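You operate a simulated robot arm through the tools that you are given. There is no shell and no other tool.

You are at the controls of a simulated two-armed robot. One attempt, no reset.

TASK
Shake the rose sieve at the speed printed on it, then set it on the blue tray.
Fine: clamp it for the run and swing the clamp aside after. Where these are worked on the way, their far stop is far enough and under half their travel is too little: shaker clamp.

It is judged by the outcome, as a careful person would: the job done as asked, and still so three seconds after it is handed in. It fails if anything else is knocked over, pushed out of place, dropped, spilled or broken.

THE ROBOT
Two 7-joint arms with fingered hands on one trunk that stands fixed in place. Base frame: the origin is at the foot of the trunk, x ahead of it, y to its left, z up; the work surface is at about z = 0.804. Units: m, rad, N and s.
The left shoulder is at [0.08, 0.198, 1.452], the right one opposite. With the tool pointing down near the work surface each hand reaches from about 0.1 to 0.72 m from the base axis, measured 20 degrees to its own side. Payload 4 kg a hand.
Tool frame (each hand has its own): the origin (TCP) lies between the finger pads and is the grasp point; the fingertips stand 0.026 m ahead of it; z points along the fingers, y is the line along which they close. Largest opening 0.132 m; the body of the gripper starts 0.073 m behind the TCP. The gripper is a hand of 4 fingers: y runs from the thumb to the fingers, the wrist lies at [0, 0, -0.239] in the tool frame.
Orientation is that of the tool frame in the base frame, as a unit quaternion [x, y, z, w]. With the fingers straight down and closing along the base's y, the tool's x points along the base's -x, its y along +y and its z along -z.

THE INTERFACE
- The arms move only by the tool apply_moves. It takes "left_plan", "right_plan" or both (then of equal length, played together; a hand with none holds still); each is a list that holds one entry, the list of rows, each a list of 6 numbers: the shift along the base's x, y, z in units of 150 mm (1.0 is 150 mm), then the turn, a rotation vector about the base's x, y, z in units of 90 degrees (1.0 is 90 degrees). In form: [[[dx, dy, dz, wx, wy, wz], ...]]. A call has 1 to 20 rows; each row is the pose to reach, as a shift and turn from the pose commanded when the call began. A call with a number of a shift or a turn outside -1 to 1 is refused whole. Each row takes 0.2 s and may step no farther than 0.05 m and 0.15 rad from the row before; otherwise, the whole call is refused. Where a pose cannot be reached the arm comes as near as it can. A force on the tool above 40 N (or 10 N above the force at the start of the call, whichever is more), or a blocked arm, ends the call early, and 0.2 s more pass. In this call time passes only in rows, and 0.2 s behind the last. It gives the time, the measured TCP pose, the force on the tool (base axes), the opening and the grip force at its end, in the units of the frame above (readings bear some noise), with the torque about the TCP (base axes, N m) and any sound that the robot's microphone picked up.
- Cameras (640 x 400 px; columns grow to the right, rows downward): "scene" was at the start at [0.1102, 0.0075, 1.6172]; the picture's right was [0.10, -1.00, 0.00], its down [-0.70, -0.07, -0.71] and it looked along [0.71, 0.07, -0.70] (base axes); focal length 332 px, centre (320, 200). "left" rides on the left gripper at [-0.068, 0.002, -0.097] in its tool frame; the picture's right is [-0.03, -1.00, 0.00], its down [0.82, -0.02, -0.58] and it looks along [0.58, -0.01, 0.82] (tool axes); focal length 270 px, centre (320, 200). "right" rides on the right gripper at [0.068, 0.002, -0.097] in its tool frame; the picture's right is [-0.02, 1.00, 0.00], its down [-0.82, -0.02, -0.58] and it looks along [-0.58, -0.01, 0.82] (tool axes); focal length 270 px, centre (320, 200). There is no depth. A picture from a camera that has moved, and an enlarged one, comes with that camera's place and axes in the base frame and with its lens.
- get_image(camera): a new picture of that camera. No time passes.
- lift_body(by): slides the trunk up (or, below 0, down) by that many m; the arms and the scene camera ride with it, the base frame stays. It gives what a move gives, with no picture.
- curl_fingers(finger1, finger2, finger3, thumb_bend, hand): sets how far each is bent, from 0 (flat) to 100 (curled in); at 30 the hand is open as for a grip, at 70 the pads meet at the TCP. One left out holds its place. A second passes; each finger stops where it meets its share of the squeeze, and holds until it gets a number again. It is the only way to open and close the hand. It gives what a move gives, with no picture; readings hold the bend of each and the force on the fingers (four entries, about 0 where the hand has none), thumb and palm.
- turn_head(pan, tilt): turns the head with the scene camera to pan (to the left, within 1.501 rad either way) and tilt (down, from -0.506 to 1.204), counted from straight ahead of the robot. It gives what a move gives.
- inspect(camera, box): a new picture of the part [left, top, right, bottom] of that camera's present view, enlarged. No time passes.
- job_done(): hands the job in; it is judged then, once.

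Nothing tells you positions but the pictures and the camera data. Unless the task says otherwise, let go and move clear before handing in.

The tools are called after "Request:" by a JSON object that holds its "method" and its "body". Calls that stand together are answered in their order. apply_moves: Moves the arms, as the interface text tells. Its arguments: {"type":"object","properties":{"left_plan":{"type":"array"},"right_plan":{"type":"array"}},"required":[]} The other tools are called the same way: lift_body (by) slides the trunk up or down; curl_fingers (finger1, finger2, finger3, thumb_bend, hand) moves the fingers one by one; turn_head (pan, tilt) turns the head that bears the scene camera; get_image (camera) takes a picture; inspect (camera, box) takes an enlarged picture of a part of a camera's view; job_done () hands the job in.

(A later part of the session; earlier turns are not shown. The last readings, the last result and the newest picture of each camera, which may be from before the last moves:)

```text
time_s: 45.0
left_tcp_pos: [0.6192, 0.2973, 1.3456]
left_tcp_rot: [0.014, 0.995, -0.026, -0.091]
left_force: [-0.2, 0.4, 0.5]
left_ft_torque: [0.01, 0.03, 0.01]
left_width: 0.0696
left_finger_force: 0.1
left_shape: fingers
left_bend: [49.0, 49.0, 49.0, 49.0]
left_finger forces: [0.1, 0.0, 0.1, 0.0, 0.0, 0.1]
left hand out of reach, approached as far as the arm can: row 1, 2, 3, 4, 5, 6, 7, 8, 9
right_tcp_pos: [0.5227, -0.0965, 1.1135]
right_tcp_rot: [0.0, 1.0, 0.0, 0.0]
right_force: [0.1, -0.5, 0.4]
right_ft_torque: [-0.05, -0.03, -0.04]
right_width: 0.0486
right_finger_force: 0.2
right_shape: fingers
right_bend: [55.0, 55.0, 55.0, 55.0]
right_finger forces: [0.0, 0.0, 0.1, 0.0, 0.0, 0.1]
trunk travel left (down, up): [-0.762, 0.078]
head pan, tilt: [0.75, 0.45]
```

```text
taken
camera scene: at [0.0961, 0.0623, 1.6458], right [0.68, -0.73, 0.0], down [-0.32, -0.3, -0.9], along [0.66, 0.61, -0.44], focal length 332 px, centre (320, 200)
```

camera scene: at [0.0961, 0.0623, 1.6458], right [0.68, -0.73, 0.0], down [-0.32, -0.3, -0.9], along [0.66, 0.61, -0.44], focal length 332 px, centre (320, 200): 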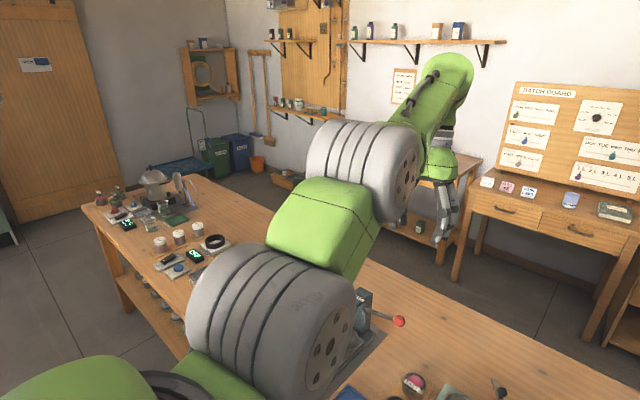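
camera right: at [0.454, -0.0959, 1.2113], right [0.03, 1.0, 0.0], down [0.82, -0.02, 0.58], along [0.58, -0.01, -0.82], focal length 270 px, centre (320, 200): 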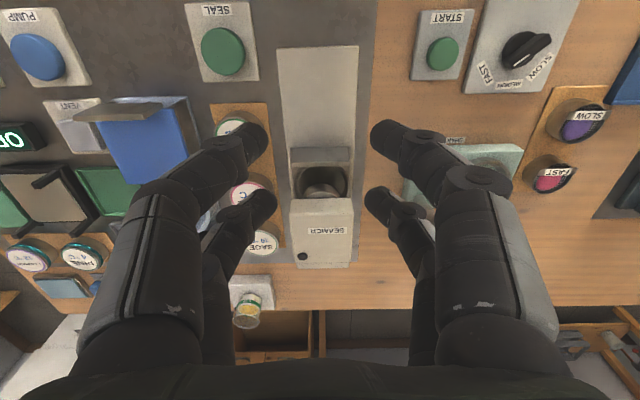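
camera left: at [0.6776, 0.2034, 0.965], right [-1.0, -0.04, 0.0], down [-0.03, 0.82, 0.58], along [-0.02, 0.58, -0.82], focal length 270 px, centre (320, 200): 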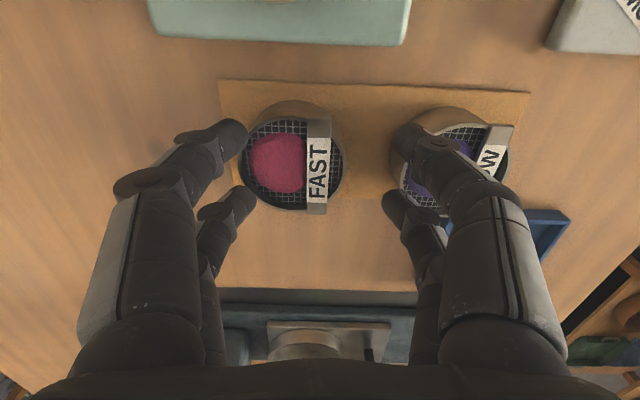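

Request:
{"method": "apply_moves", "body": {"left_plan": [[[0.125, -0.018, -0.185, 0, -0.012, 0], [0.219, -0.049, -0.367, 0, -0.023, 0], [0.303, -0.079, -0.548, 0, -0.034, 0], [0.384, -0.113, -0.733, 0, -0.047, 0], [0.457, -0.148, -0.917, 0, -0.059, 0]]]}}

Request:
{"method": "get_image", "body": {"camera": "scene"}}

```text
time_s: 46.2
left_tcp_pos: [0.691, 0.2744, 1.2109]
left_tcp_rot: [0.015, 0.999, -0.024, -0.045]
left_force: [0.2, 0.4, 0.0]
left_ft_torque: [-0.01, 0.0, -0.01]
left_width: 0.0693
left_finger_force: 0.1
left_shape: fingers
left_bend: [49.0, 49.0, 49.0, 49.0]
left_finger forces: [0.0, 0.0, 0.0, 0.0, 0.0, 0.0]
right_tcp_pos: [0.5251, -0.096, 1.1132]
right_tcp_rot: [0.0, 1.0, 0.0, -0.001]
right_force: [0.4, 0.8, -0.3]
right_ft_torque: [0.01, 0.01, -0.01]
right_width: 0.0485
right_finger_force: 0.1
right_shape: fingers
right_bend: [55.0, 55.0, 55.0, 55.0]
right_finger forces: [0.0, 0.0, 0.0, 0.0, 0.1, 0.1]
trunk travel left (down, up): [-0.762, 0.078]
head pan, tilt: [0.75, 0.45]
```

```text
taken
camera scene: at [0.098, 0.0625, 1.6457], right [0.68, -0.73, 0.0], down [-0.32, -0.3, -0.9], along [0.66, 0.61, -0.44], focal length 332 px, centre (320, 200)
```

scene: 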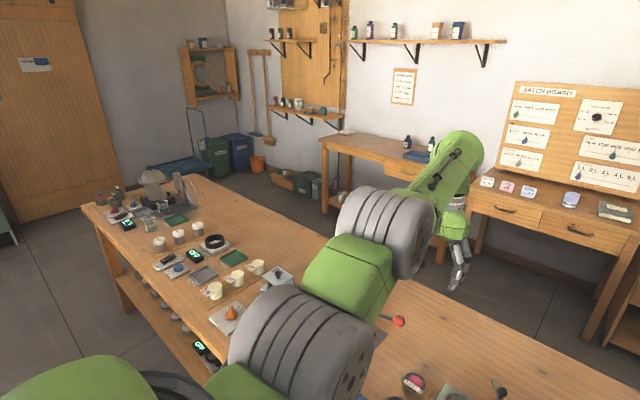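

Request:
{"method": "apply_moves", "body": {"left_plan": [[[-0.07, 0, 0, 0, 0, 0], [-0.14, 0, 0, 0, 0, 0], [-0.21, 0, 0, 0, 0, 0], [-0.28, 0, 0, 0, 0, 0]]]}}

```text
time_s: 47.2
left_tcp_pos: [0.6746, 0.2732, 1.2132]
left_tcp_rot: [0.014, 0.999, -0.024, -0.046]
left_force: [0.0, -0.3, -0.1]
left_ft_torque: [-0.01, -0.02, -0.01]
left_width: 0.0693
left_finger_force: 0.1
left_shape: fingers
left_bend: [49.0, 49.0, 49.0, 49.0]
left_finger forces: [0.1, 0.0, 0.0, 0.1, 0.1, 0.0]
left hand out of reach, approached as far as the arm can: row 2, 3, 4
right_tcp_pos: [0.5231, -0.097, 1.1142]
right_tcp_rot: [0.0, 1.0, 0.0, 0.0]
right_force: [0.0, -0.3, -0.2]
right_ft_torque: [-0.03, 0.01, 0.0]
right_width: 0.0487
right_finger_force: 0.1
right_shape: fingers
right_bend: [55.0, 55.0, 55.0, 55.0]
right_finger forces: [0.0, 0.0, 0.0, 0.0, 0.0, 0.1]
trunk travel left (down, up): [-0.762, 0.078]
head pan, tilt: [0.75, 0.45]
```

Request:
{"method": "apply_moves", "body": {"left_plan": [[[0.1, 0, 0, 0, 0, 0], [0.2, 0, 0, 0, 0, 0], [0.3, 0, 0, 0, 0, 0], [0.4, 0, 0, 0, 0, 0]]]}}

```text
time_s: 48.2
left_tcp_pos: [0.6932, 0.2706, 1.2102]
left_tcp_rot: [0.016, 0.999, -0.024, -0.045]
left_force: [0.5, -0.5, 0.6]
left_ft_torque: [-0.03, 0.0, -0.05]
left_width: 0.0692
left_finger_force: 0.0
left_shape: fingers
left_bend: [49.0, 49.0, 49.0, 49.0]
left_finger forces: [0.0, 0.1, 0.0, 0.1, 0.0, 0.0]
left hand out of reach, approached as far as the arm can: row 2, 3, 4
right_tcp_pos: [0.5234, -0.0963, 1.1135]
right_tcp_rot: [0.0, 1.0, 0.0, 0.0]
right_force: [-0.1, 0.1, -1.1]
right_ft_torque: [0.01, -0.01, 0.01]
right_width: 0.0488
right_finger_force: 0.0
right_shape: fingers
right_bend: [55.0, 55.0, 55.0, 55.0]
right_finger forces: [0.0, 0.0, 0.1, 0.0, 0.0, 0.0]
trunk travel left (down, up): [-0.762, 0.078]
head pan, tilt: [0.75, 0.45]
```

Request:
{"method": "apply_moves", "body": {"left_plan": [[[-0.06, -0.007, 0.28, 0, 0, 0], [-0.137, -0.017, 0.56, 0, 0, 0], [-0.219, -0.027, 0.533, 0, 0, 0], [-0.313, -0.04, 0.505, 0, 0, 0], [-0.407, -0.05, 0.475, 0, 0, 0]]]}}

```text
time_s: 49.4
left_tcp_pos: [0.6597, 0.2656, 1.2891]
left_tcp_rot: [0.014, 0.999, -0.025, -0.045]
left_force: [0.4, 0.2, 0.3]
left_ft_torque: [-0.03, -0.01, -0.01]
left_width: 0.0694
left_finger_force: 0.2
left_shape: fingers
left_bend: [49.0, 49.0, 49.0, 49.0]
left_finger forces: [0.0, 0.0, 0.0, 0.1, 0.0, 0.1]
left hand out of reach, approached as far as the arm can: row 4, 5
right_tcp_pos: [0.5236, -0.0975, 1.1148]
right_tcp_rot: [0.001, 1.0, -0.001, 0.0]
right_force: [-0.2, 0.7, -0.4]
right_ft_torque: [-0.02, -0.02, -0.02]
right_width: 0.0486
right_finger_force: 0.0
right_shape: fingers
right_bend: [55.0, 55.0, 55.0, 55.0]
right_finger forces: [0.0, 0.0, 0.0, 0.0, 0.0, 0.0]
trunk travel left (down, up): [-0.762, 0.078]
head pan, tilt: [0.75, 0.45]
```

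Request:
{"method": "apply_moves", "body": {"left_plan": [[[0.287, 0.033, 0.087, 0, 0, 0], [0.197, 0.024, 0.36, 0, 0, 0], [0.083, 0.01, 0.64, 0, 0, 0], [-0.19, -0.023, 0.518, 0, 0, 0], [-0.43, -0.053, 0.41, 0, 0, 0]]]}}

```text
time_s: 50.6
left_tcp_pos: [0.6396, 0.2638, 1.3675]
left_tcp_rot: [0.014, 0.998, -0.026, -0.048]
left_force: [0.8, -1.2, 0.3]
left_ft_torque: [0.03, 0.01, 0.01]
left_width: 0.0693
left_finger_force: 0.1
left_shape: fingers
left_bend: [49.0, 49.0, 49.0, 49.0]
left_finger forces: [0.0, 0.1, 0.1, 0.0, 0.0, 0.0]
left hand out of reach, approached as far as the arm can: row 1, 2, 3, 4, 5
right_tcp_pos: [0.5241, -0.0971, 1.114]
right_tcp_rot: [0.0, 1.0, 0.0, -0.001]
right_force: [-0.6, 0.4, -0.4]
right_ft_torque: [-0.04, -0.02, -0.02]
right_width: 0.0487
right_finger_force: 0.0
right_shape: fingers
right_bend: [55.0, 55.0, 55.0, 55.0]
right_finger forces: [0.1, 0.1, 0.0, 0.1, 0.1, 0.0]
trunk travel left (down, up): [-0.762, 0.078]
head pan, tilt: [0.75, 0.45]
```

Request:
{"method": "apply_moves", "body": {"left_plan": [[[-0.06, -0.007, -0.025, 0, 0, 0], [-0.12, -0.014, -0.05, 0, 0, 0], [-0.18, -0.021, -0.075, 0, 0, 0], [-0.24, -0.028, -0.1, 0, 0, 0], [-0.3, -0.035, -0.125, 0, 0, 0]]]}}

Request:
{"method": "get_image", "body": {"camera": "scene"}}

```text
time_s: 51.8
left_tcp_pos: [0.6391, 0.2635, 1.3685]
left_tcp_rot: [0.014, 0.999, -0.025, -0.046]
left_force: [-0.1, 0.8, 0.2]
left_ft_torque: [-0.01, 0.01, -0.01]
left_width: 0.0693
left_finger_force: 0.1
left_shape: fingers
left_bend: [49.0, 49.0, 49.0, 49.0]
left_finger forces: [0.0, 0.0, 0.0, 0.0, 0.0, 0.1]
left hand out of reach, approached as far as the arm can: row 1, 2, 3, 4, 5
right_tcp_pos: [0.523, -0.0973, 1.1141]
right_tcp_rot: [0.0, 1.0, 0.0, 0.0]
right_force: [-0.1, 0.0, 0.0]
right_ft_torque: [-0.01, -0.01, -0.01]
right_width: 0.0486
right_finger_force: 0.0
right_shape: fingers
right_bend: [55.0, 55.0, 55.0, 55.0]
right_finger forces: [0.0, 0.0, 0.1, 0.0, 0.0, 0.1]
trunk travel left (down, up): [-0.762, 0.078]
head pan, tilt: [0.75, 0.45]
```

```text
taken
camera scene: at [0.0963, 0.0624, 1.6458], right [0.68, -0.73, 0.0], down [-0.32, -0.3, -0.9], along [0.66, 0.61, -0.44], focal length 332 px, centre (320, 200)
```

scene: 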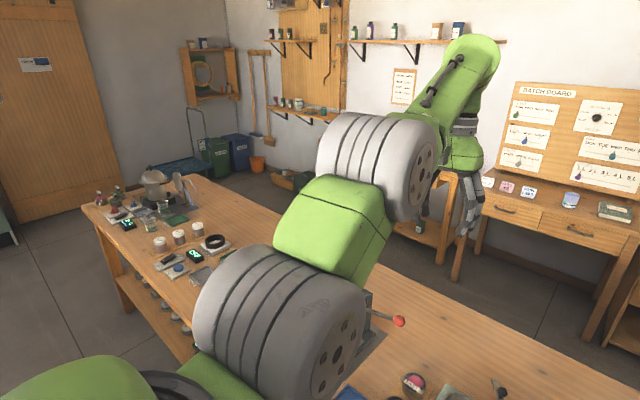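

I'll look at the right arm from the mirrored head angle to compare it with a healthy posture.

Request:
{"method": "turn_head", "body": {"pan": -0.75, "tilt": 0.6}}

Request:
{"method": "get_image", "body": {"camera": "scene"}}

Request:
{"method": "turn_head", "body": {"pan": 0.9, "tilt": 0.9}}

Request:
{"method": "get_image", "body": {"camera": "scene"}}

```text
time_s: 53.4
left_tcp_pos: [0.6389, 0.2634, 1.3689]
left_tcp_rot: [0.014, 0.999, -0.025, -0.046]
left_force: [0.1, 0.6, 0.4]
left_ft_torque: [0.02, 0.0, 0.02]
left_width: 0.0694
left_finger_force: 0.0
left_shape: fingers
left_bend: [49.0, 49.0, 49.0, 49.0]
left_finger forces: [0.1, 0.0, 0.1, 0.0, 0.0, 0.1]
right_tcp_pos: [0.5242, -0.0971, 1.113]
right_tcp_rot: [0.0, 1.0, 0.001, 0.0]
right_force: [-0.1, -0.7, -0.2]
right_ft_torque: [0.03, 0.01, 0.01]
right_width: 0.0489
right_finger_force: 0.1
right_shape: fingers
right_bend: [55.0, 55.0, 55.0, 55.0]
right_finger forces: [0.1, 0.0, 0.0, 0.1, 0.0, 0.1]
trunk travel left (down, up): [-0.762, 0.078]
head pan, tilt: [-0.75, 0.6]
```

```text
taken
camera scene: at [0.0937, -0.0606, 1.6322], right [-0.68, -0.73, 0.0], down [-0.41, 0.38, -0.83], along [0.6, -0.56, -0.56], focal length 332 px, centre (320, 200)
```

scene: 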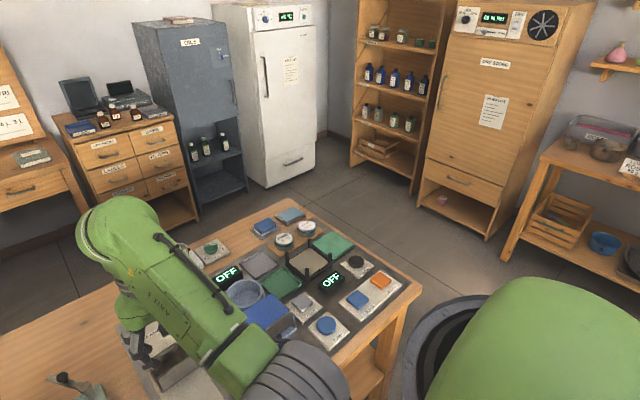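

```text
time_s: 55.1
left_tcp_pos: [0.6398, 0.2631, 1.3688]
left_tcp_rot: [0.015, 0.999, -0.025, -0.045]
left_force: [-0.2, 0.0, -0.7]
left_ft_torque: [-0.01, 0.01, 0.02]
left_width: 0.0695
left_finger_force: 0.1
left_shape: fingers
left_bend: [49.0, 49.0, 49.0, 49.0]
left_finger forces: [0.0, 0.1, 0.1, 0.0, 0.0, 0.0]
right_tcp_pos: [0.5242, -0.0974, 1.114]
right_tcp_rot: [0.0, 1.0, 0.001, 0.0]
right_force: [0.3, -0.2, -0.2]
right_ft_torque: [-0.01, -0.01, -0.01]
right_width: 0.0487
right_finger_force: 0.2
right_shape: fingers
right_bend: [55.0, 55.0, 55.0, 55.0]
right_finger forces: [0.0, 0.0, 0.0, 0.1, 0.0, 0.1]
trunk travel left (down, up): [-0.762, 0.078]
head pan, tilt: [0.901, 0.901]
```

```text
taken
camera scene: at [0.0758, 0.0587, 1.6075], right [0.78, -0.62, 0.0], down [-0.49, -0.61, -0.62], along [0.39, 0.49, -0.78], focal length 332 px, centre (320, 200)
```

scene: 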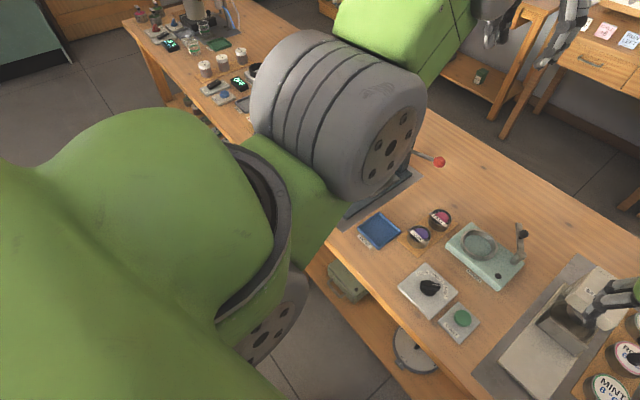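

Request:
{"method": "apply_moves", "body": {"left_plan": [[[-0.1, -0.015, 0.12, 0, 0, 0], [-0.2, -0.03, 0.223, 0, 0, 0], [-0.26, -0.04, 0.19, 0, 0, 0], [-0.325, -0.05, 0.15, 0, 0, 0], [-0.44, -0.065, 0.083, 0, 0, 0]]]}}

```text
time_s: 56.3
left_tcp_pos: [0.636, 0.2612, 1.3789]
left_tcp_rot: [0.014, 0.999, -0.024, -0.046]
left_force: [0.4, -1.0, 0.1]
left_ft_torque: [-0.04, 0.01, 0.01]
left_width: 0.0694
left_finger_force: 0.0
left_shape: fingers
left_bend: [49.0, 49.0, 49.0, 49.0]
left_finger forces: [0.0, 0.0, 0.0, 0.0, 0.0, 0.0]
left hand out of reach, approached as far as the arm can: row 1, 2, 3, 4, 5
right_tcp_pos: [0.524, -0.0976, 1.1143]
right_tcp_rot: [0.0, 1.0, 0.0, 0.0]
right_force: [0.4, 0.1, 0.6]
right_ft_torque: [0.01, -0.02, 0.0]
right_width: 0.0485
right_finger_force: 0.0
right_shape: fingers
right_bend: [55.0, 55.0, 55.0, 55.0]
right_finger forces: [0.1, 0.1, 0.0, 0.0, 0.0, 0.0]
trunk travel left (down, up): [-0.762, 0.078]
head pan, tilt: [0.901, 0.901]
```

Request:
{"method": "apply_moves", "body": {"left_plan": [[[0.02, 0.013, -0.22, 0, 0, 0], [0.12, 0.027, -0.477, 0, 0, 0], [0.207, 0.04, -0.74, 0, 0, 0], [0.27, 0.05, -1.0, 0, 0, 0]]]}}

Request:
{"method": "apply_moves", "body": {"left_plan": [[[0.048, 0.007, -0.27, 0, 0, 0], [0.076, 0.01, -0.545, 0, 0, 0], [0.086, 0.012, -0.82, 0, 0, 0]]]}}

```text
time_s: 57.3
left_tcp_pos: [0.6816, 0.2706, 1.2331]
left_tcp_rot: [0.015, 0.999, -0.025, -0.044]
left_force: [0.2, 0.1, 0.6]
left_ft_torque: [0.01, 0.03, 0.0]
left_width: 0.0691
left_finger_force: 0.0
left_shape: fingers
left_bend: [49.0, 49.0, 49.0, 49.0]
left_finger forces: [0.0, 0.0, 0.0, 0.1, 0.0, 0.0]
left hand out of reach, approached as far as the arm can: row 1
right_tcp_pos: [0.5238, -0.0966, 1.113]
right_tcp_rot: [0.0, 1.0, 0.0, -0.002]
right_force: [0.3, 0.1, 0.0]
right_ft_torque: [0.04, 0.03, 0.03]
right_width: 0.0486
right_finger_force: 0.0
right_shape: fingers
right_bend: [55.0, 55.0, 55.0, 55.0]
right_finger forces: [0.0, 0.1, 0.0, 0.0, 0.0, 0.0]
trunk travel left (down, up): [-0.762, 0.078]
head pan, tilt: [0.901, 0.901]
```

```text
time_s: 58.1
left_tcp_pos: [0.6899, 0.272, 1.1085]
left_tcp_rot: [0.016, 0.999, -0.024, -0.044]
left_force: [0.7, -0.3, 0.9]
left_ft_torque: [0.01, 0.02, 0.01]
left_width: 0.0691
left_finger_force: 0.1
left_shape: fingers
left_bend: [49.0, 49.0, 49.0, 49.0]
left_finger forces: [0.0, 0.0, 0.1, 0.0, 0.0, 0.1]
right_tcp_pos: [0.5228, -0.0969, 1.1143]
right_tcp_rot: [-0.001, 1.0, 0.0, 0.0]
right_force: [-0.4, -0.6, 0.2]
right_ft_torque: [-0.03, 0.02, -0.03]
right_width: 0.0485
right_finger_force: 0.0
right_shape: fingers
right_bend: [55.0, 55.0, 55.0, 55.0]
right_finger forces: [0.0, 0.0, 0.0, 0.0, 0.0, 0.0]
trunk travel left (down, up): [-0.762, 0.078]
head pan, tilt: [0.901, 0.901]
```

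Request:
{"method": "apply_moves", "body": {"left_plan": [[[-0.05, 0, 0, 0, 0, 0], [-0.1, 0, 0, 0, 0, 0], [-0.15, 0, 0, 0, 0, 0], [-0.2, 0, 0, 0, 0, 0], [-0.25, 0, 0, 0, 0, 0], [-0.3, 0, 0, 0, 0, 0]]]}}

```text
time_s: 59.5
left_tcp_pos: [0.6831, 0.2748, 1.1087]
left_tcp_rot: [0.014, 0.999, -0.024, -0.045]
left_force: [-0.7, -0.3, -1.1]
left_ft_torque: [0.01, 0.0, -0.01]
left_width: 0.0693
left_finger_force: 0.1
left_shape: fingers
left_bend: [49.0, 49.0, 49.0, 49.0]
left_finger forces: [0.1, 0.1, 0.0, 0.0, 0.1, 0.0]
left hand out of reach, approached as far as the arm can: row 2, 3, 4, 5, 6
right_tcp_pos: [0.5242, -0.0985, 1.1136]
right_tcp_rot: [0.0, 1.0, -0.001, 0.0]
right_force: [0.9, 0.9, -0.5]
right_ft_torque: [-0.02, 0.03, -0.01]
right_width: 0.0488
right_finger_force: 0.0
right_shape: fingers
right_bend: [55.0, 55.0, 55.0, 55.0]
right_finger forces: [0.1, 0.1, 0.0, 0.0, 0.0, 0.1]
trunk travel left (down, up): [-0.762, 0.078]
head pan, tilt: [0.901, 0.901]
```

Request:
{"method": "apply_moves", "body": {"left_plan": [[[0.06, 0, 0, 0, 0, 0], [0.1, 0, 0, 0, 0, 0], [0.12, 0, 0, 0, 0, 0], [0.14, 0, 0, 0, 0, 0], [0.16, 0, 0, 0, 0, 0], [0.18, 0, 0, 0, 0, 0], [0.2, 0, 0, 0, 0, 0]]]}}

Request:
{"method": "apply_moves", "body": {"left_plan": [[[0.0, 0, 0.3, 0, 0, 0], [-0.1, 0, 0.5, 0, 0, 0], [-0.2, 0, 0.4, 0, 0, 0], [-0.3, 0, 0.3, 0, 0, 0], [-0.4, 0, 0.2, 0, 0, 0]]]}}

```text
time_s: 61.1
left_tcp_pos: [0.7001, 0.275, 1.1063]
left_tcp_rot: [0.016, 0.999, -0.023, -0.043]
left_force: [0.0, 0.9, 0.1]
left_ft_torque: [0.01, -0.01, 0.0]
left_width: 0.0695
left_finger_force: 0.0
left_shape: fingers
left_bend: [49.0, 49.0, 49.0, 49.0]
left_finger forces: [0.0, 0.0, 0.0, 0.0, 0.0, 0.0]
left hand out of reach, approached as far as the arm can: row 4, 5, 6, 7
right_tcp_pos: [0.5234, -0.0985, 1.1129]
right_tcp_rot: [0.0, 1.0, 0.0, 0.0]
right_force: [0.0, -0.8, 0.1]
right_ft_torque: [0.0, 0.0, 0.02]
right_width: 0.0488
right_finger_force: 0.0
right_shape: fingers
right_bend: [55.0, 55.0, 55.0, 55.0]
right_finger forces: [0.0, 0.0, 0.1, 0.1, 0.0, 0.1]
trunk travel left (down, up): [-0.762, 0.078]
head pan, tilt: [0.901, 0.901]
```

```text
time_s: 62.3
left_tcp_pos: [0.638, 0.2749, 1.1373]
left_tcp_rot: [0.014, 0.999, -0.025, -0.044]
left_force: [-0.2, 0.5, 0.3]
left_ft_torque: [0.02, -0.01, 0.03]
left_width: 0.0693
left_finger_force: 0.2
left_shape: fingers
left_bend: [49.0, 49.0, 49.0, 49.0]
left_finger forces: [0.0, 0.0, 0.0, 0.0, 0.0, 0.0]
right_tcp_pos: [0.5222, -0.0968, 1.1129]
right_tcp_rot: [0.0, 1.0, 0.001, 0.002]
right_force: [-0.6, -0.5, -0.1]
right_ft_torque: [0.01, 0.01, -0.03]
right_width: 0.0486
right_finger_force: 0.1
right_shape: fingers
right_bend: [55.0, 55.0, 55.0, 55.0]
right_finger forces: [0.1, 0.1, 0.0, 0.0, 0.2, 0.0]
trunk travel left (down, up): [-0.762, 0.078]
head pan, tilt: [0.901, 0.901]
```

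The left arm is free again, and I now know its usable reach band. I'll raise both hands to safe spots, then lower the trunk by 0.2 m so the sieve is comfortably in reach.

Request:
{"method": "apply_moves", "body": {"left_plan": [[[-0.07, -0.05, 0.15, 0, 0, 0], [-0.14, -0.1, 0.3, 0, 0, 0], [-0.2, -0.15, 0.45, 0, 0, 0], [-0.27, -0.2, 0.55, 0, 0, 0]]], "right_plan": [[[0.02, 0.08, 0.16, 0, 0, 0], [0.04, 0.16, 0.33, 0, 0, 0], [0.06, 0.24, 0.5, 0, 0, 0], [0.08, 0.32, 0.66, 0, 0, 0]]]}}

Request:
{"method": "turn_head", "body": {"pan": 0.2, "tilt": 0.777}}

Request:
{"method": "get_image", "body": {"camera": "scene"}}

```text
time_s: 63.3
left_tcp_pos: [0.6316, 0.2486, 1.1889]
left_tcp_rot: [0.014, 0.999, -0.024, -0.045]
left_force: [0.1, -0.3, -0.7]
left_ft_torque: [-0.01, -0.01, 0.0]
left_width: 0.0693
left_finger_force: 0.1
left_shape: fingers
left_bend: [49.0, 49.0, 49.0, 49.0]
left_finger forces: [0.1, 0.0, 0.0, 0.1, 0.1, 0.0]
left hand out of reach, approached as far as the arm can: row 3, 4
right_tcp_pos: [0.5556, -0.0437, 1.1841]
right_tcp_rot: [0.001, 1.0, 0.001, 0.003]
right_force: [0.3, 0.8, 0.1]
right_ft_torque: [0.0, 0.04, -0.01]
right_width: 0.0487
right_finger_force: 0.1
right_shape: fingers
right_bend: [55.0, 55.0, 55.0, 55.0]
right_finger forces: [0.1, 0.1, 0.1, 0.0, 0.1, 0.1]
right hand out of reach, approached as far as the arm can: row 1, 2, 3, 4
trunk travel left (down, up): [-0.762, 0.078]
head pan, tilt: [0.901, 0.901]
```

```text
time_s: 64.4
left_tcp_pos: [0.6299, 0.2469, 1.1909]
left_tcp_rot: [0.015, 0.999, -0.024, -0.045]
left_force: [0.5, 0.5, -0.2]
left_ft_torque: [0.01, 0.02, -0.01]
left_width: 0.0693
left_finger_force: 0.1
left_shape: fingers
left_bend: [49.0, 49.0, 49.0, 49.0]
left_finger forces: [0.0, 0.0, 0.0, 0.0, 0.1, 0.0]
right_tcp_pos: [0.5537, -0.0449, 1.1847]
right_tcp_rot: [0.0, 1.0, 0.001, 0.003]
right_force: [-0.1, 0.1, -0.4]
right_ft_torque: [0.0, 0.01, -0.06]
right_width: 0.0485
right_finger_force: 0.1
right_shape: fingers
right_bend: [55.0, 55.0, 55.0, 55.0]
right_finger forces: [0.0, 0.1, 0.1, 0.0, 0.0, 0.1]
trunk travel left (down, up): [-0.762, 0.078]
head pan, tilt: [0.201, 0.777]
```

```text
taken
camera scene: at [0.1085, 0.0158, 1.6172], right [0.2, -0.98, 0.0], down [-0.69, -0.14, -0.71], along [0.7, 0.14, -0.7], focal length 332 px, centre (320, 200)
```

scene: 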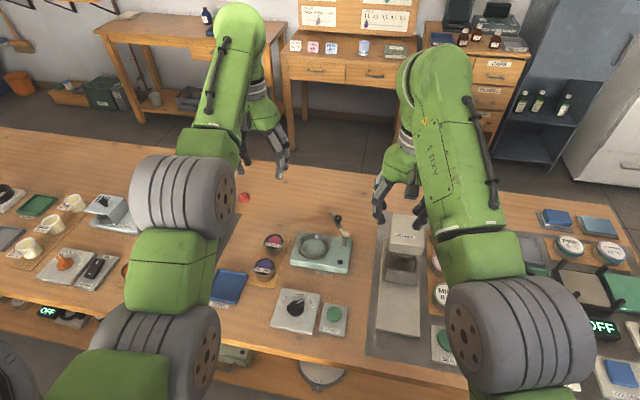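

Request:
{"method": "lift_body", "body": {"by": -0.2}}

Request:
{"method": "get_image", "body": {"camera": "scene"}}

Request:
{"method": "get_image", "body": {"camera": "left"}}

Request:
{"method": "get_image", "body": {"camera": "right"}}

```text
time_s: 66.6
left_tcp_pos: [0.6303, 0.248, 0.9911]
left_tcp_rot: [0.015, 0.999, -0.025, -0.043]
left_force: [-0.2, 0.3, 0.4]
left_ft_torque: [-0.01, 0.02, 0.0]
left_width: 0.0692
left_finger_force: 0.1
left_shape: fingers
left_bend: [49.0, 49.0, 49.0, 49.0]
left_finger forces: [0.0, 0.0, 0.0, 0.0, 0.0, 0.1]
right_tcp_pos: [0.5538, -0.0439, 0.985]
right_tcp_rot: [0.0, 1.0, 0.001, 0.003]
right_force: [0.2, 0.3, 0.4]
right_ft_torque: [0.03, 0.01, -0.02]
right_width: 0.0488
right_finger_force: 0.1
right_shape: fingers
right_bend: [55.0, 55.0, 55.0, 55.0]
right_finger forces: [0.0, 0.0, 0.0, 0.0, 0.1, 0.0]
trunk travel left (down, up): [-0.562, 0.278]
head pan, tilt: [0.201, 0.777]
```

```text
taken
camera scene: at [0.1088, 0.0159, 1.4173], right [0.2, -0.98, 0.0], down [-0.69, -0.14, -0.71], along [0.7, 0.14, -0.7], focal length 332 px, centre (320, 200)
```

scene: 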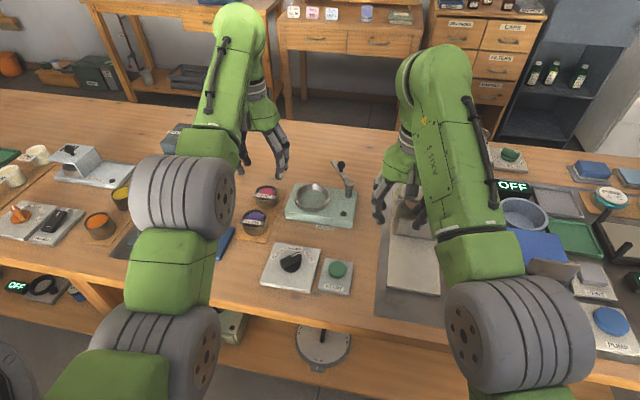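

```text
taken
camera left: at [0.7067, 0.2529, 1.0805], right [0.0, -1.0, 0.05], down [-0.76, 0.03, 0.65], along [-0.65, -0.03, -0.76], focal length 270 px, centre (320, 200)
```

left: 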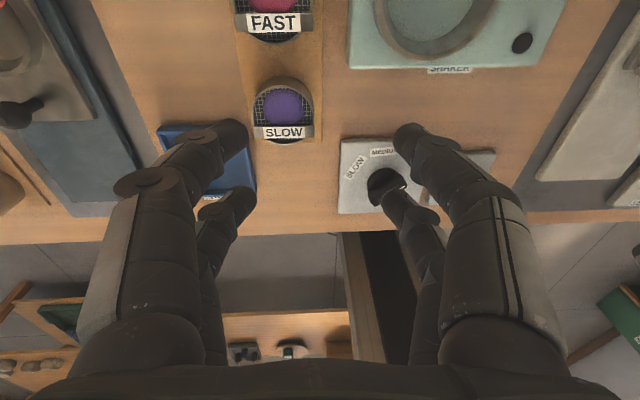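

```text
taken
camera right: at [0.4839, -0.0426, 1.0812], right [0.03, 1.0, 0.0], down [0.81, -0.02, 0.58], along [0.58, -0.01, -0.81], focal length 270 px, centre (320, 200)
```

right: 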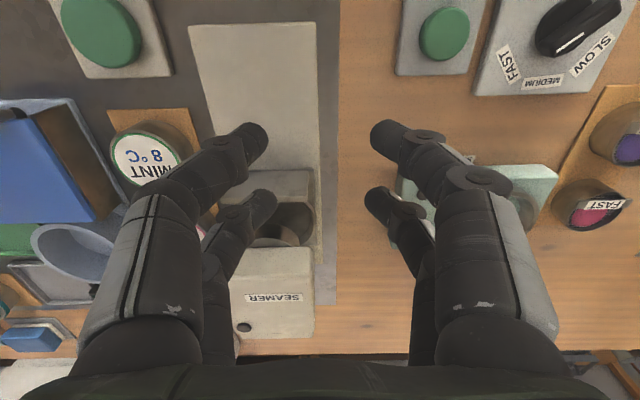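

Request:
{"method": "apply_moves", "body": {"left_plan": [[[0, 0, 0, 0.03, -0.058, 0]]]}}

Request:
{"method": "apply_moves", "body": {"left_plan": [[[0, 0, 0, 0, 0, -0.09], [0, 0, 0, 0, 0, -0.18], [0, 0, 0, 0, 0, -0.27], [0, 0, 0, 0, 0, -0.36], [0, 0, 0, 0, 0, -0.45], [0, 0, 0, 0, 0, -0.54], [0, 0, 0, 0, 0, -0.63], [0, 0, 0, 0, 0, -0.72], [0, 0, 0, 0, 0, -0.81], [0, 0, 0, 0, 0, -0.9], [0, 0, 0, 0, 0, -0.98]]]}}

Request:
{"method": "get_image", "body": {"camera": "left"}}

Request:
{"method": "get_image", "body": {"camera": "scene"}}

```text
time_s: 67.0
left_tcp_pos: [0.6292, 0.2473, 0.991]
left_tcp_rot: [0.014, 1.0, 0.001, 0.003]
left_force: [-0.4, 0.5, 0.2]
left_ft_torque: [-0.01, 0.0, 0.01]
left_width: 0.0695
left_finger_force: 0.0
left_shape: fingers
left_bend: [49.0, 49.0, 49.0, 49.0]
left_finger forces: [0.1, 0.1, 0.0, 0.1, 0.0, 0.1]
right_tcp_pos: [0.554, -0.0448, 0.9852]
right_tcp_rot: [0.001, 1.0, 0.002, 0.004]
right_force: [-1.2, -0.3, 0.5]
right_ft_torque: [-0.01, -0.02, -0.03]
right_width: 0.0485
right_finger_force: 0.0
right_shape: fingers
right_bend: [55.0, 55.0, 55.0, 55.0]
right_finger forces: [0.0, 0.0, 0.0, 0.1, 0.1, 0.1]
trunk travel left (down, up): [-0.562, 0.278]
head pan, tilt: [0.201, 0.777]
```

```text
time_s: 69.4
left_tcp_pos: [0.6302, 0.2478, 0.9899]
left_tcp_rot: [0.707, 0.708, -0.001, 0.0]
left_force: [0.4, -0.2, -0.4]
left_ft_torque: [-0.02, 0.01, 0.02]
left_width: 0.0692
left_finger_force: 0.1
left_shape: fingers
left_bend: [49.0, 49.0, 49.0, 49.0]
left_finger forces: [0.1, 0.1, 0.1, 0.0, 0.0, 0.0]
right_tcp_pos: [0.5537, -0.0433, 0.9835]
right_tcp_rot: [0.0, 1.0, 0.001, 0.004]
right_force: [-0.1, 0.1, 0.5]
right_ft_torque: [-0.02, 0.01, 0.05]
right_width: 0.0488
right_finger_force: 0.0
right_shape: fingers
right_bend: [55.0, 55.0, 55.0, 55.0]
right_finger forces: [0.1, 0.0, 0.0, 0.0, 0.0, 0.1]
trunk travel left (down, up): [-0.562, 0.278]
head pan, tilt: [0.201, 0.777]
```

```text
taken
camera left: at [0.6323, 0.1806, 1.0873], right [-1.0, -0.02, 0.0], down [-0.02, 0.82, 0.58], along [-0.01, 0.58, -0.82], focal length 270 px, centre (320, 200)
```

left: 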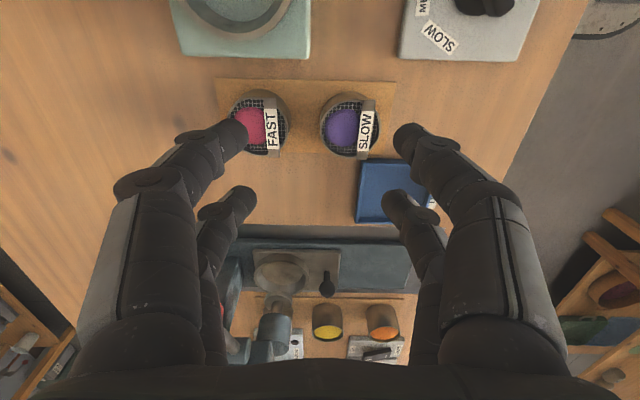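

```text
taken
camera scene: at [0.109, 0.0159, 1.4172], right [0.2, -0.98, 0.0], down [-0.69, -0.14, -0.71], along [0.7, 0.14, -0.7], focal length 332 px, centre (320, 200)
```

scene: 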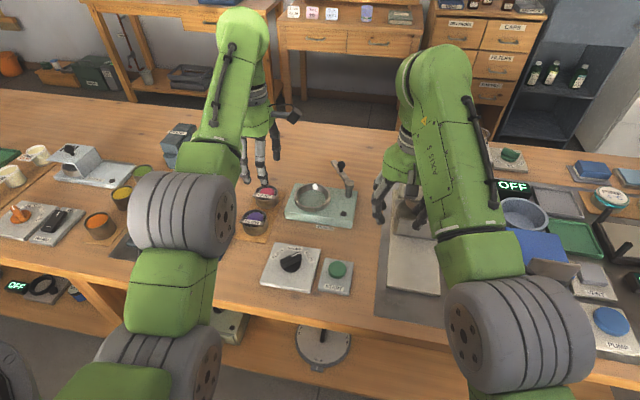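

Request:
{"method": "inspect", "body": {"camera": "left", "box": [200, 60, 440, 210]}}

Request:
{"method": "inspect", "body": {"camera": "scene", "box": [230, 140, 370, 245]}}

```text
2.67 times, centred on (320, 135) of left
camera zoom: at [0.6323, 0.1806, 1.0873], right [-1.0, -0.02, 0.0], down [-0.02, 0.82, 0.58], along [-0.01, 0.58, -0.82], focal length 721 px, centre (320, 373)
```

zoom: 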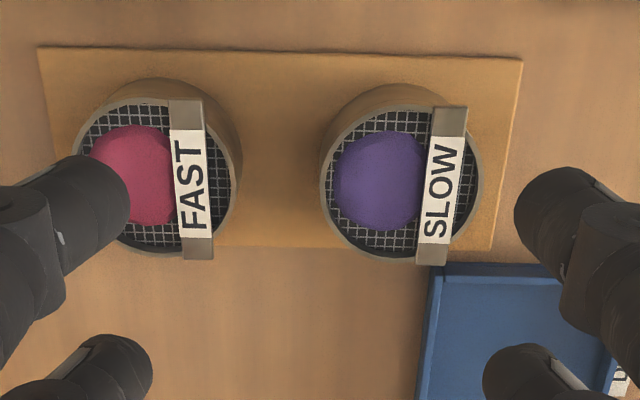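

```text
3.81 times, centred on (300, 192) of scene
camera zoom: at [0.109, 0.0159, 1.4172], right [0.2, -0.98, 0.0], down [-0.69, -0.14, -0.71], along [0.7, 0.14, -0.7], focal length 1266 px, centre (396, 229)
```

zoom: 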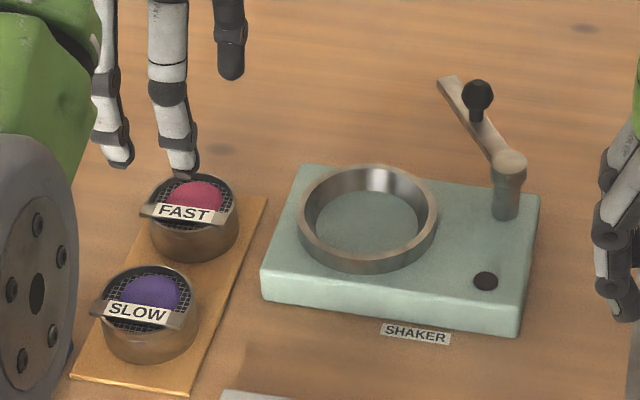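

Request:
{"method": "apply_moves", "body": {"left_plan": [[[0.13, 0.06, -0.05, 0, 0, 0], [0.27, 0.12, -0.15, 0, 0, 0], [0.405, 0.17, -0.3, 0, 0, 0], [0.405, 0.17, -0.5, 0, 0, 0], [0.405, 0.17, -0.66, 0, 0, 0]]]}}

Request:
{"method": "inspect", "body": {"camera": "left", "box": [160, 50, 480, 250]}}

Request:
{"method": "inspect", "body": {"camera": "scene", "box": [200, 120, 340, 225]}}

```text
time_s: 70.6
left_tcp_pos: [0.6914, 0.2762, 0.892]
left_tcp_rot: [0.707, 0.707, 0.0, 0.001]
left_force: [0.0, 0.4, -0.3]
left_ft_torque: [0.0, 0.01, 0.02]
left_width: 0.0692
left_finger_force: 0.1
left_shape: fingers
left_bend: [49.0, 49.0, 49.0, 49.0]
left_finger forces: [0.0, 0.1, 0.1, 0.1, 0.0, 0.0]
right_tcp_pos: [0.554, -0.0436, 0.9843]
right_tcp_rot: [0.0, 1.0, 0.0, 0.004]
right_force: [0.1, 0.1, 0.0]
right_ft_torque: [0.02, 0.0, 0.01]
right_width: 0.0487
right_finger_force: 0.1
right_shape: fingers
right_bend: [55.0, 55.0, 55.0, 55.0]
right_finger forces: [0.0, 0.1, 0.1, 0.1, 0.1, 0.0]
trunk travel left (down, up): [-0.562, 0.278]
head pan, tilt: [0.201, 0.777]
```

```text
2.00 times, centred on (320, 150) of left
camera zoom: at [0.6936, 0.2075, 0.9875], right [-1.0, -0.03, 0.0], down [-0.02, 0.82, 0.58], along [-0.02, 0.58, -0.82], focal length 541 px, centre (320, 300)
```

zoom: 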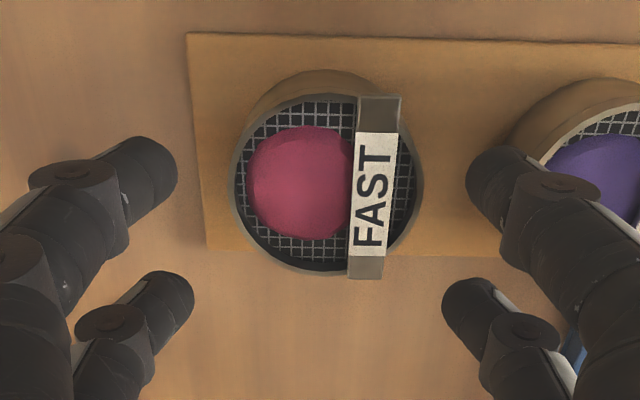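

```text
3.81 times, centred on (270, 172) of scene
camera zoom: at [0.1093, 0.0161, 1.4172], right [0.2, -0.98, 0.0], down [-0.69, -0.14, -0.71], along [0.7, 0.14, -0.7], focal length 1266 px, centre (510, 305)
```

zoom: 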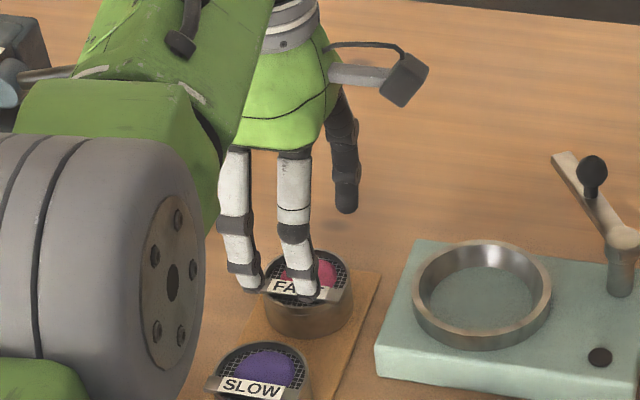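

Request:
{"method": "apply_moves", "body": {"left_plan": [[[-0.01, 0.0, -0.1, 0, 0, 0], [-0.01, 0.0, -0.2, 0, 0, 0]]]}}

Request:
{"method": "inspect", "body": {"camera": "left", "box": [160, 50, 480, 250]}}

Request:
{"method": "inspect", "body": {"camera": "scene", "box": [230, 160, 310, 220]}}

```text
time_s: 71.2
left_tcp_pos: [0.6898, 0.2748, 0.8588]
left_tcp_rot: [0.706, 0.708, -0.001, -0.001]
left_force: [0.4, -0.2, -0.6]
left_ft_torque: [0.0, 0.04, 0.0]
left_width: 0.0694
left_finger_force: 0.0
left_shape: fingers
left_bend: [49.0, 49.0, 49.0, 49.0]
left_finger forces: [0.1, 0.0, 0.0, 0.0, 0.0, 0.0]
right_tcp_pos: [0.5537, -0.0448, 0.9846]
right_tcp_rot: [0.0, 1.0, 0.0, 0.004]
right_force: [0.4, 0.2, 0.2]
right_ft_torque: [0.0, 0.03, 0.0]
right_width: 0.0488
right_finger_force: 0.1
right_shape: fingers
right_bend: [55.0, 55.0, 55.0, 55.0]
right_finger forces: [0.0, 0.0, 0.0, 0.0, 0.0, 0.0]
trunk travel left (down, up): [-0.562, 0.278]
head pan, tilt: [0.201, 0.777]
```

```text
2.00 times, centred on (320, 150) of left
camera zoom: at [0.6915, 0.2075, 0.9564], right [-1.0, -0.03, 0.0], down [-0.02, 0.82, 0.58], along [-0.02, 0.58, -0.82], focal length 541 px, centre (320, 300)
```

zoom: 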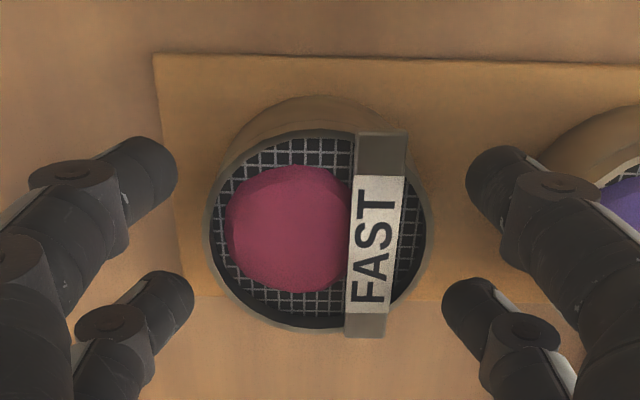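

```text
6.67 times, centred on (270, 190) of scene
camera zoom: at [0.1094, 0.0161, 1.4172], right [0.2, -0.98, 0.0], down [-0.69, -0.14, -0.71], along [0.7, 0.14, -0.7], focal length 2215 px, centre (653, 267)
```

zoom: 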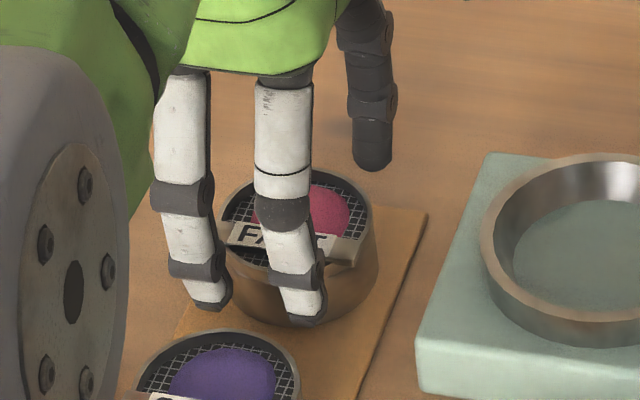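

Request:
{"method": "apply_moves", "body": {"left_plan": [[[0.0, 0.0, -0.02, 0, 0, 0]]]}}

Request:
{"method": "curl_fingers", "body": {"hand": "left", "finger1": 70, "finger2": 70, "finger3": 70, "thumb_bend": 70}}

Request:
{"method": "get_image", "body": {"camera": "left"}}

Request:
{"method": "inspect", "body": {"camera": "scene", "box": [230, 160, 310, 220]}}

```text
time_s: 71.6
left_tcp_pos: [0.6887, 0.2757, 0.8576]
left_tcp_rot: [0.707, 0.707, -0.001, 0.001]
left_force: [0.1, 0.1, -0.3]
left_ft_torque: [-0.02, 0.0, 0.0]
left_width: 0.0692
left_finger_force: 0.1
left_shape: fingers
left_bend: [49.0, 49.0, 49.0, 49.0]
left_finger forces: [0.1, 0.1, 0.0, 0.0, 0.0, 0.0]
right_tcp_pos: [0.5543, -0.043, 0.9842]
right_tcp_rot: [0.0, 1.0, 0.001, 0.003]
right_force: [-0.6, 0.3, -0.1]
right_ft_torque: [-0.03, 0.0, -0.03]
right_width: 0.0489
right_finger_force: 0.0
right_shape: fingers
right_bend: [55.0, 55.0, 55.0, 55.0]
right_finger forces: [0.0, 0.0, 0.0, 0.0, 0.0, 0.0]
trunk travel left (down, up): [-0.562, 0.278]
head pan, tilt: [0.201, 0.777]
```

```text
time_s: 72.6
left_tcp_pos: [0.6886, 0.2737, 0.8593]
left_tcp_rot: [0.706, 0.708, 0.0, 0.001]
left_force: [-1.6, 0.3, 4.5]
left_ft_torque: [0.06, -0.1, 0.01]
left_width: 0.0341
left_finger_force: 18.2
left_shape: fingers
left_bend: [58.0, 57.0, 62.0, 65.0]
left_finger forces: [9.3, 10.0, 7.5, 0.1, 9.6, 0.1]
right_tcp_pos: [0.5545, -0.043, 0.9845]
right_tcp_rot: [0.0, 1.0, 0.001, 0.003]
right_force: [-0.2, 0.5, -0.6]
right_ft_torque: [-0.01, 0.0, -0.03]
right_width: 0.0486
right_finger_force: 0.0
right_shape: fingers
right_bend: [55.0, 55.0, 55.0, 55.0]
right_finger forces: [0.1, 0.0, 0.0, 0.0, 0.0, 0.0]
trunk travel left (down, up): [-0.562, 0.278]
head pan, tilt: [0.201, 0.777]
```

```text
taken
camera left: at [0.6907, 0.207, 0.9554], right [-1.0, -0.03, 0.0], down [-0.02, 0.82, 0.58], along [-0.01, 0.58, -0.82], focal length 270 px, centre (320, 200)
```

left: 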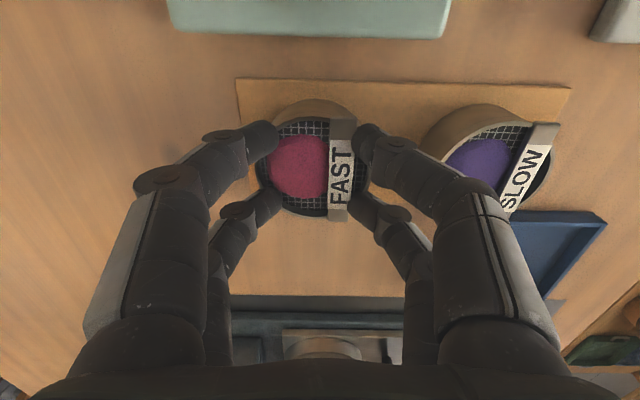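

```text
6.67 times, centred on (270, 190) of scene
camera zoom: at [0.1079, 0.0157, 1.4173], right [0.2, -0.98, 0.0], down [-0.69, -0.14, -0.71], along [0.7, 0.14, -0.7], focal length 2215 px, centre (653, 267)
```

zoom: 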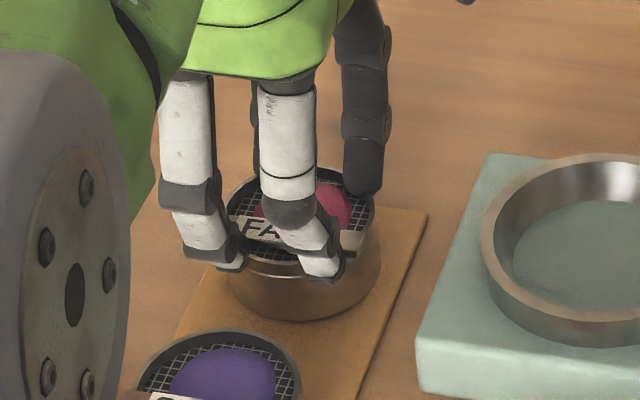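

The fingertips closed over the rim instead of around it, so I was too high. I'll open, go down about 13 mm and close again.

Request:
{"method": "curl_fingers", "body": {"hand": "left", "finger1": 48, "finger2": 48, "finger3": 48, "thumb_bend": 48}}

Request:
{"method": "inspect", "body": {"camera": "left", "box": [160, 50, 480, 250]}}

Request:
{"method": "inspect", "body": {"camera": "scene", "box": [230, 160, 310, 220]}}

```text
time_s: 73.6
left_tcp_pos: [0.6891, 0.274, 0.8586]
left_tcp_rot: [0.707, 0.708, -0.001, 0.001]
left_force: [0.0, -0.7, 0.1]
left_ft_torque: [-0.03, 0.0, -0.01]
left_width: 0.0722
left_finger_force: 0.0
left_shape: fingers
left_bend: [48.0, 48.0, 48.0, 48.0]
left_finger forces: [0.0, 0.1, 0.0, 0.0, 0.1, 0.0]
right_tcp_pos: [0.5546, -0.0449, 0.9845]
right_tcp_rot: [0.0, 1.0, 0.001, 0.003]
right_force: [0.0, 0.3, -0.5]
right_ft_torque: [-0.01, 0.01, 0.0]
right_width: 0.0486
right_finger_force: 0.0
right_shape: fingers
right_bend: [55.0, 55.0, 55.0, 55.0]
right_finger forces: [0.1, 0.1, 0.0, 0.1, 0.0, 0.1]
trunk travel left (down, up): [-0.562, 0.278]
head pan, tilt: [0.201, 0.777]
```

```text
2.00 times, centred on (320, 150) of left
camera zoom: at [0.6914, 0.2071, 0.9543], right [-1.0, -0.03, 0.0], down [-0.02, 0.82, 0.58], along [-0.02, 0.58, -0.82], focal length 541 px, centre (320, 300)
```

zoom: 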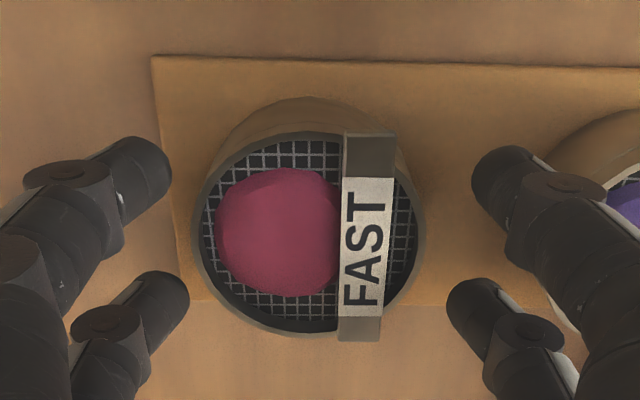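

```text
6.67 times, centred on (270, 190) of scene
camera zoom: at [0.1092, 0.0159, 1.4172], right [0.2, -0.98, 0.0], down [-0.69, -0.14, -0.71], along [0.7, 0.14, -0.7], focal length 2215 px, centre (653, 267)
```

zoom: 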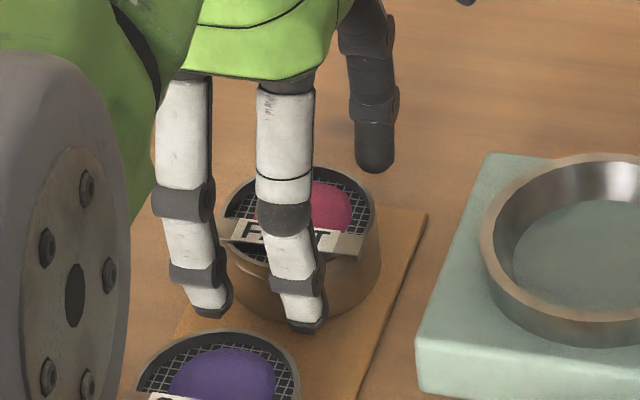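

Request:
{"method": "apply_moves", "body": {"left_plan": [[[0.025, 0.0, -0.04, 0, 0, 0], [0.025, 0.0, -0.087, 0, 0, 0]]]}}

Request:
{"method": "inspect", "body": {"camera": "left", "box": [160, 50, 480, 250]}}

Request:
{"method": "inspect", "body": {"camera": "scene", "box": [230, 160, 310, 220]}}

```text
time_s: 74.2
left_tcp_pos: [0.6921, 0.274, 0.8433]
left_tcp_rot: [0.707, 0.708, -0.001, 0.001]
left_force: [0.0, -0.5, -0.5]
left_ft_torque: [0.01, 0.0, 0.04]
left_width: 0.0721
left_finger_force: 0.1
left_shape: fingers
left_bend: [48.0, 48.0, 48.0, 48.0]
left_finger forces: [0.1, 0.0, 0.1, 0.0, 0.1, 0.0]
right_tcp_pos: [0.5534, -0.044, 0.9843]
right_tcp_rot: [-0.001, 1.0, 0.002, 0.004]
right_force: [-0.9, -0.5, 0.0]
right_ft_torque: [-0.01, 0.01, 0.04]
right_width: 0.0488
right_finger_force: 0.1
right_shape: fingers
right_bend: [55.0, 55.0, 55.0, 55.0]
right_finger forces: [0.0, 0.0, 0.0, 0.1, 0.0, 0.1]
trunk travel left (down, up): [-0.562, 0.278]
head pan, tilt: [0.201, 0.777]
```

```text
2.00 times, centred on (320, 150) of left
camera zoom: at [0.6947, 0.2061, 0.9415], right [-1.0, -0.03, 0.0], down [-0.02, 0.82, 0.58], along [-0.02, 0.58, -0.82], focal length 541 px, centre (320, 300)
```

zoom: 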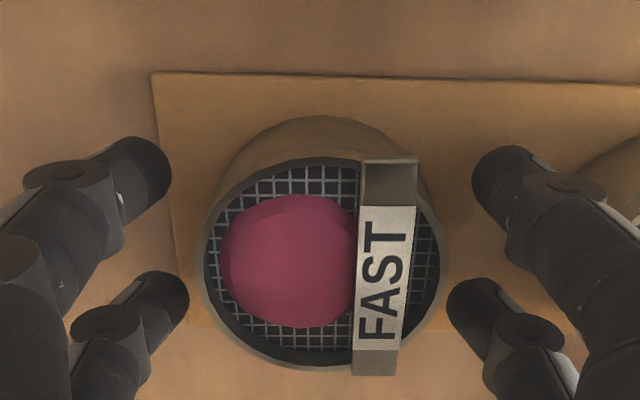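

```text
6.67 times, centred on (270, 190) of scene
camera zoom: at [0.1091, 0.016, 1.4172], right [0.2, -0.98, 0.0], down [-0.69, -0.14, -0.71], along [0.7, 0.14, -0.7], focal length 2215 px, centre (653, 267)
```

zoom: 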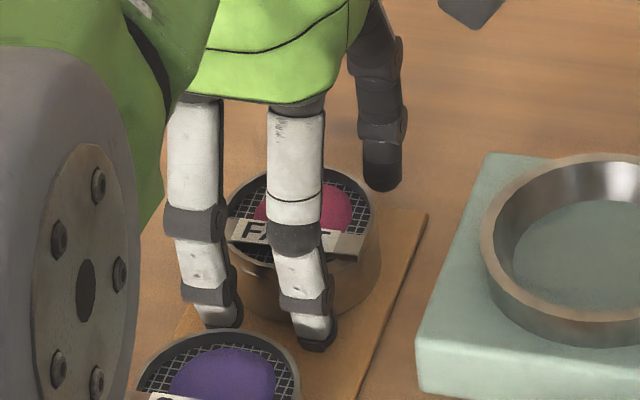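

Request:
{"method": "curl_fingers", "body": {"hand": "left", "finger1": 70, "finger2": 70, "finger3": 70, "thumb_bend": 70}}

Request:
{"method": "get_image", "body": {"camera": "left"}}

Request:
{"method": "inspect", "body": {"camera": "scene", "box": [230, 160, 310, 220]}}

```text
time_s: 75.2
left_tcp_pos: [0.6923, 0.2732, 0.845]
left_tcp_rot: [0.706, 0.708, -0.001, 0.001]
left_force: [-0.3, -0.4, 0.5]
left_ft_torque: [0.03, -0.07, -0.01]
left_width: 0.0424
left_finger_force: 17.7
left_shape: fingers
left_bend: [55.0, 55.0, 58.0, 64.0]
left_finger forces: [8.6, 9.0, 6.2, 0.0, 11.3, 0.0]
right_tcp_pos: [0.5537, -0.044, 0.9839]
right_tcp_rot: [0.0, 1.0, 0.001, 0.003]
right_force: [0.1, -0.5, -0.1]
right_ft_torque: [0.03, 0.0, 0.02]
right_width: 0.0487
right_finger_force: 0.1
right_shape: fingers
right_bend: [55.0, 55.0, 55.0, 55.0]
right_finger forces: [0.0, 0.1, 0.0, 0.0, 0.1, 0.0]
trunk travel left (down, up): [-0.562, 0.278]
head pan, tilt: [0.201, 0.777]
```

```text
taken
camera left: at [0.6945, 0.2061, 0.9417], right [-1.0, -0.03, 0.0], down [-0.02, 0.82, 0.58], along [-0.02, 0.58, -0.82], focal length 270 px, centre (320, 200)
```

left: 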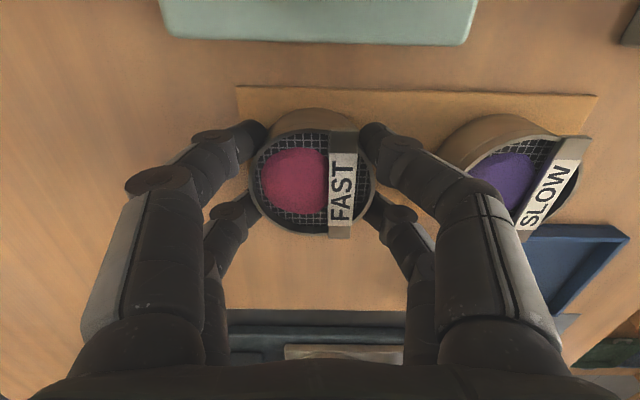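

```text
6.67 times, centred on (270, 190) of scene
camera zoom: at [0.1088, 0.0159, 1.4172], right [0.2, -0.98, 0.0], down [-0.69, -0.14, -0.71], along [0.7, 0.14, -0.7], focal length 2215 px, centre (653, 267)
```

zoom: 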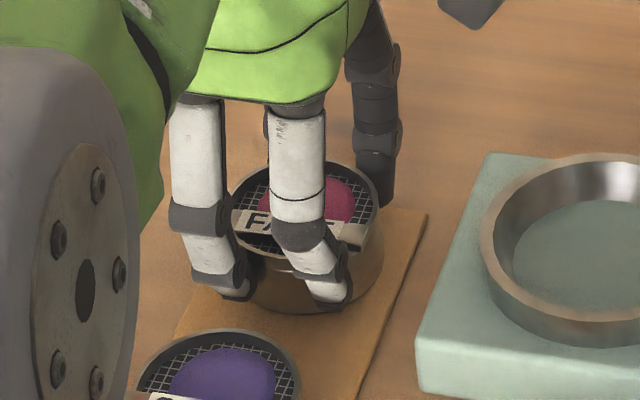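

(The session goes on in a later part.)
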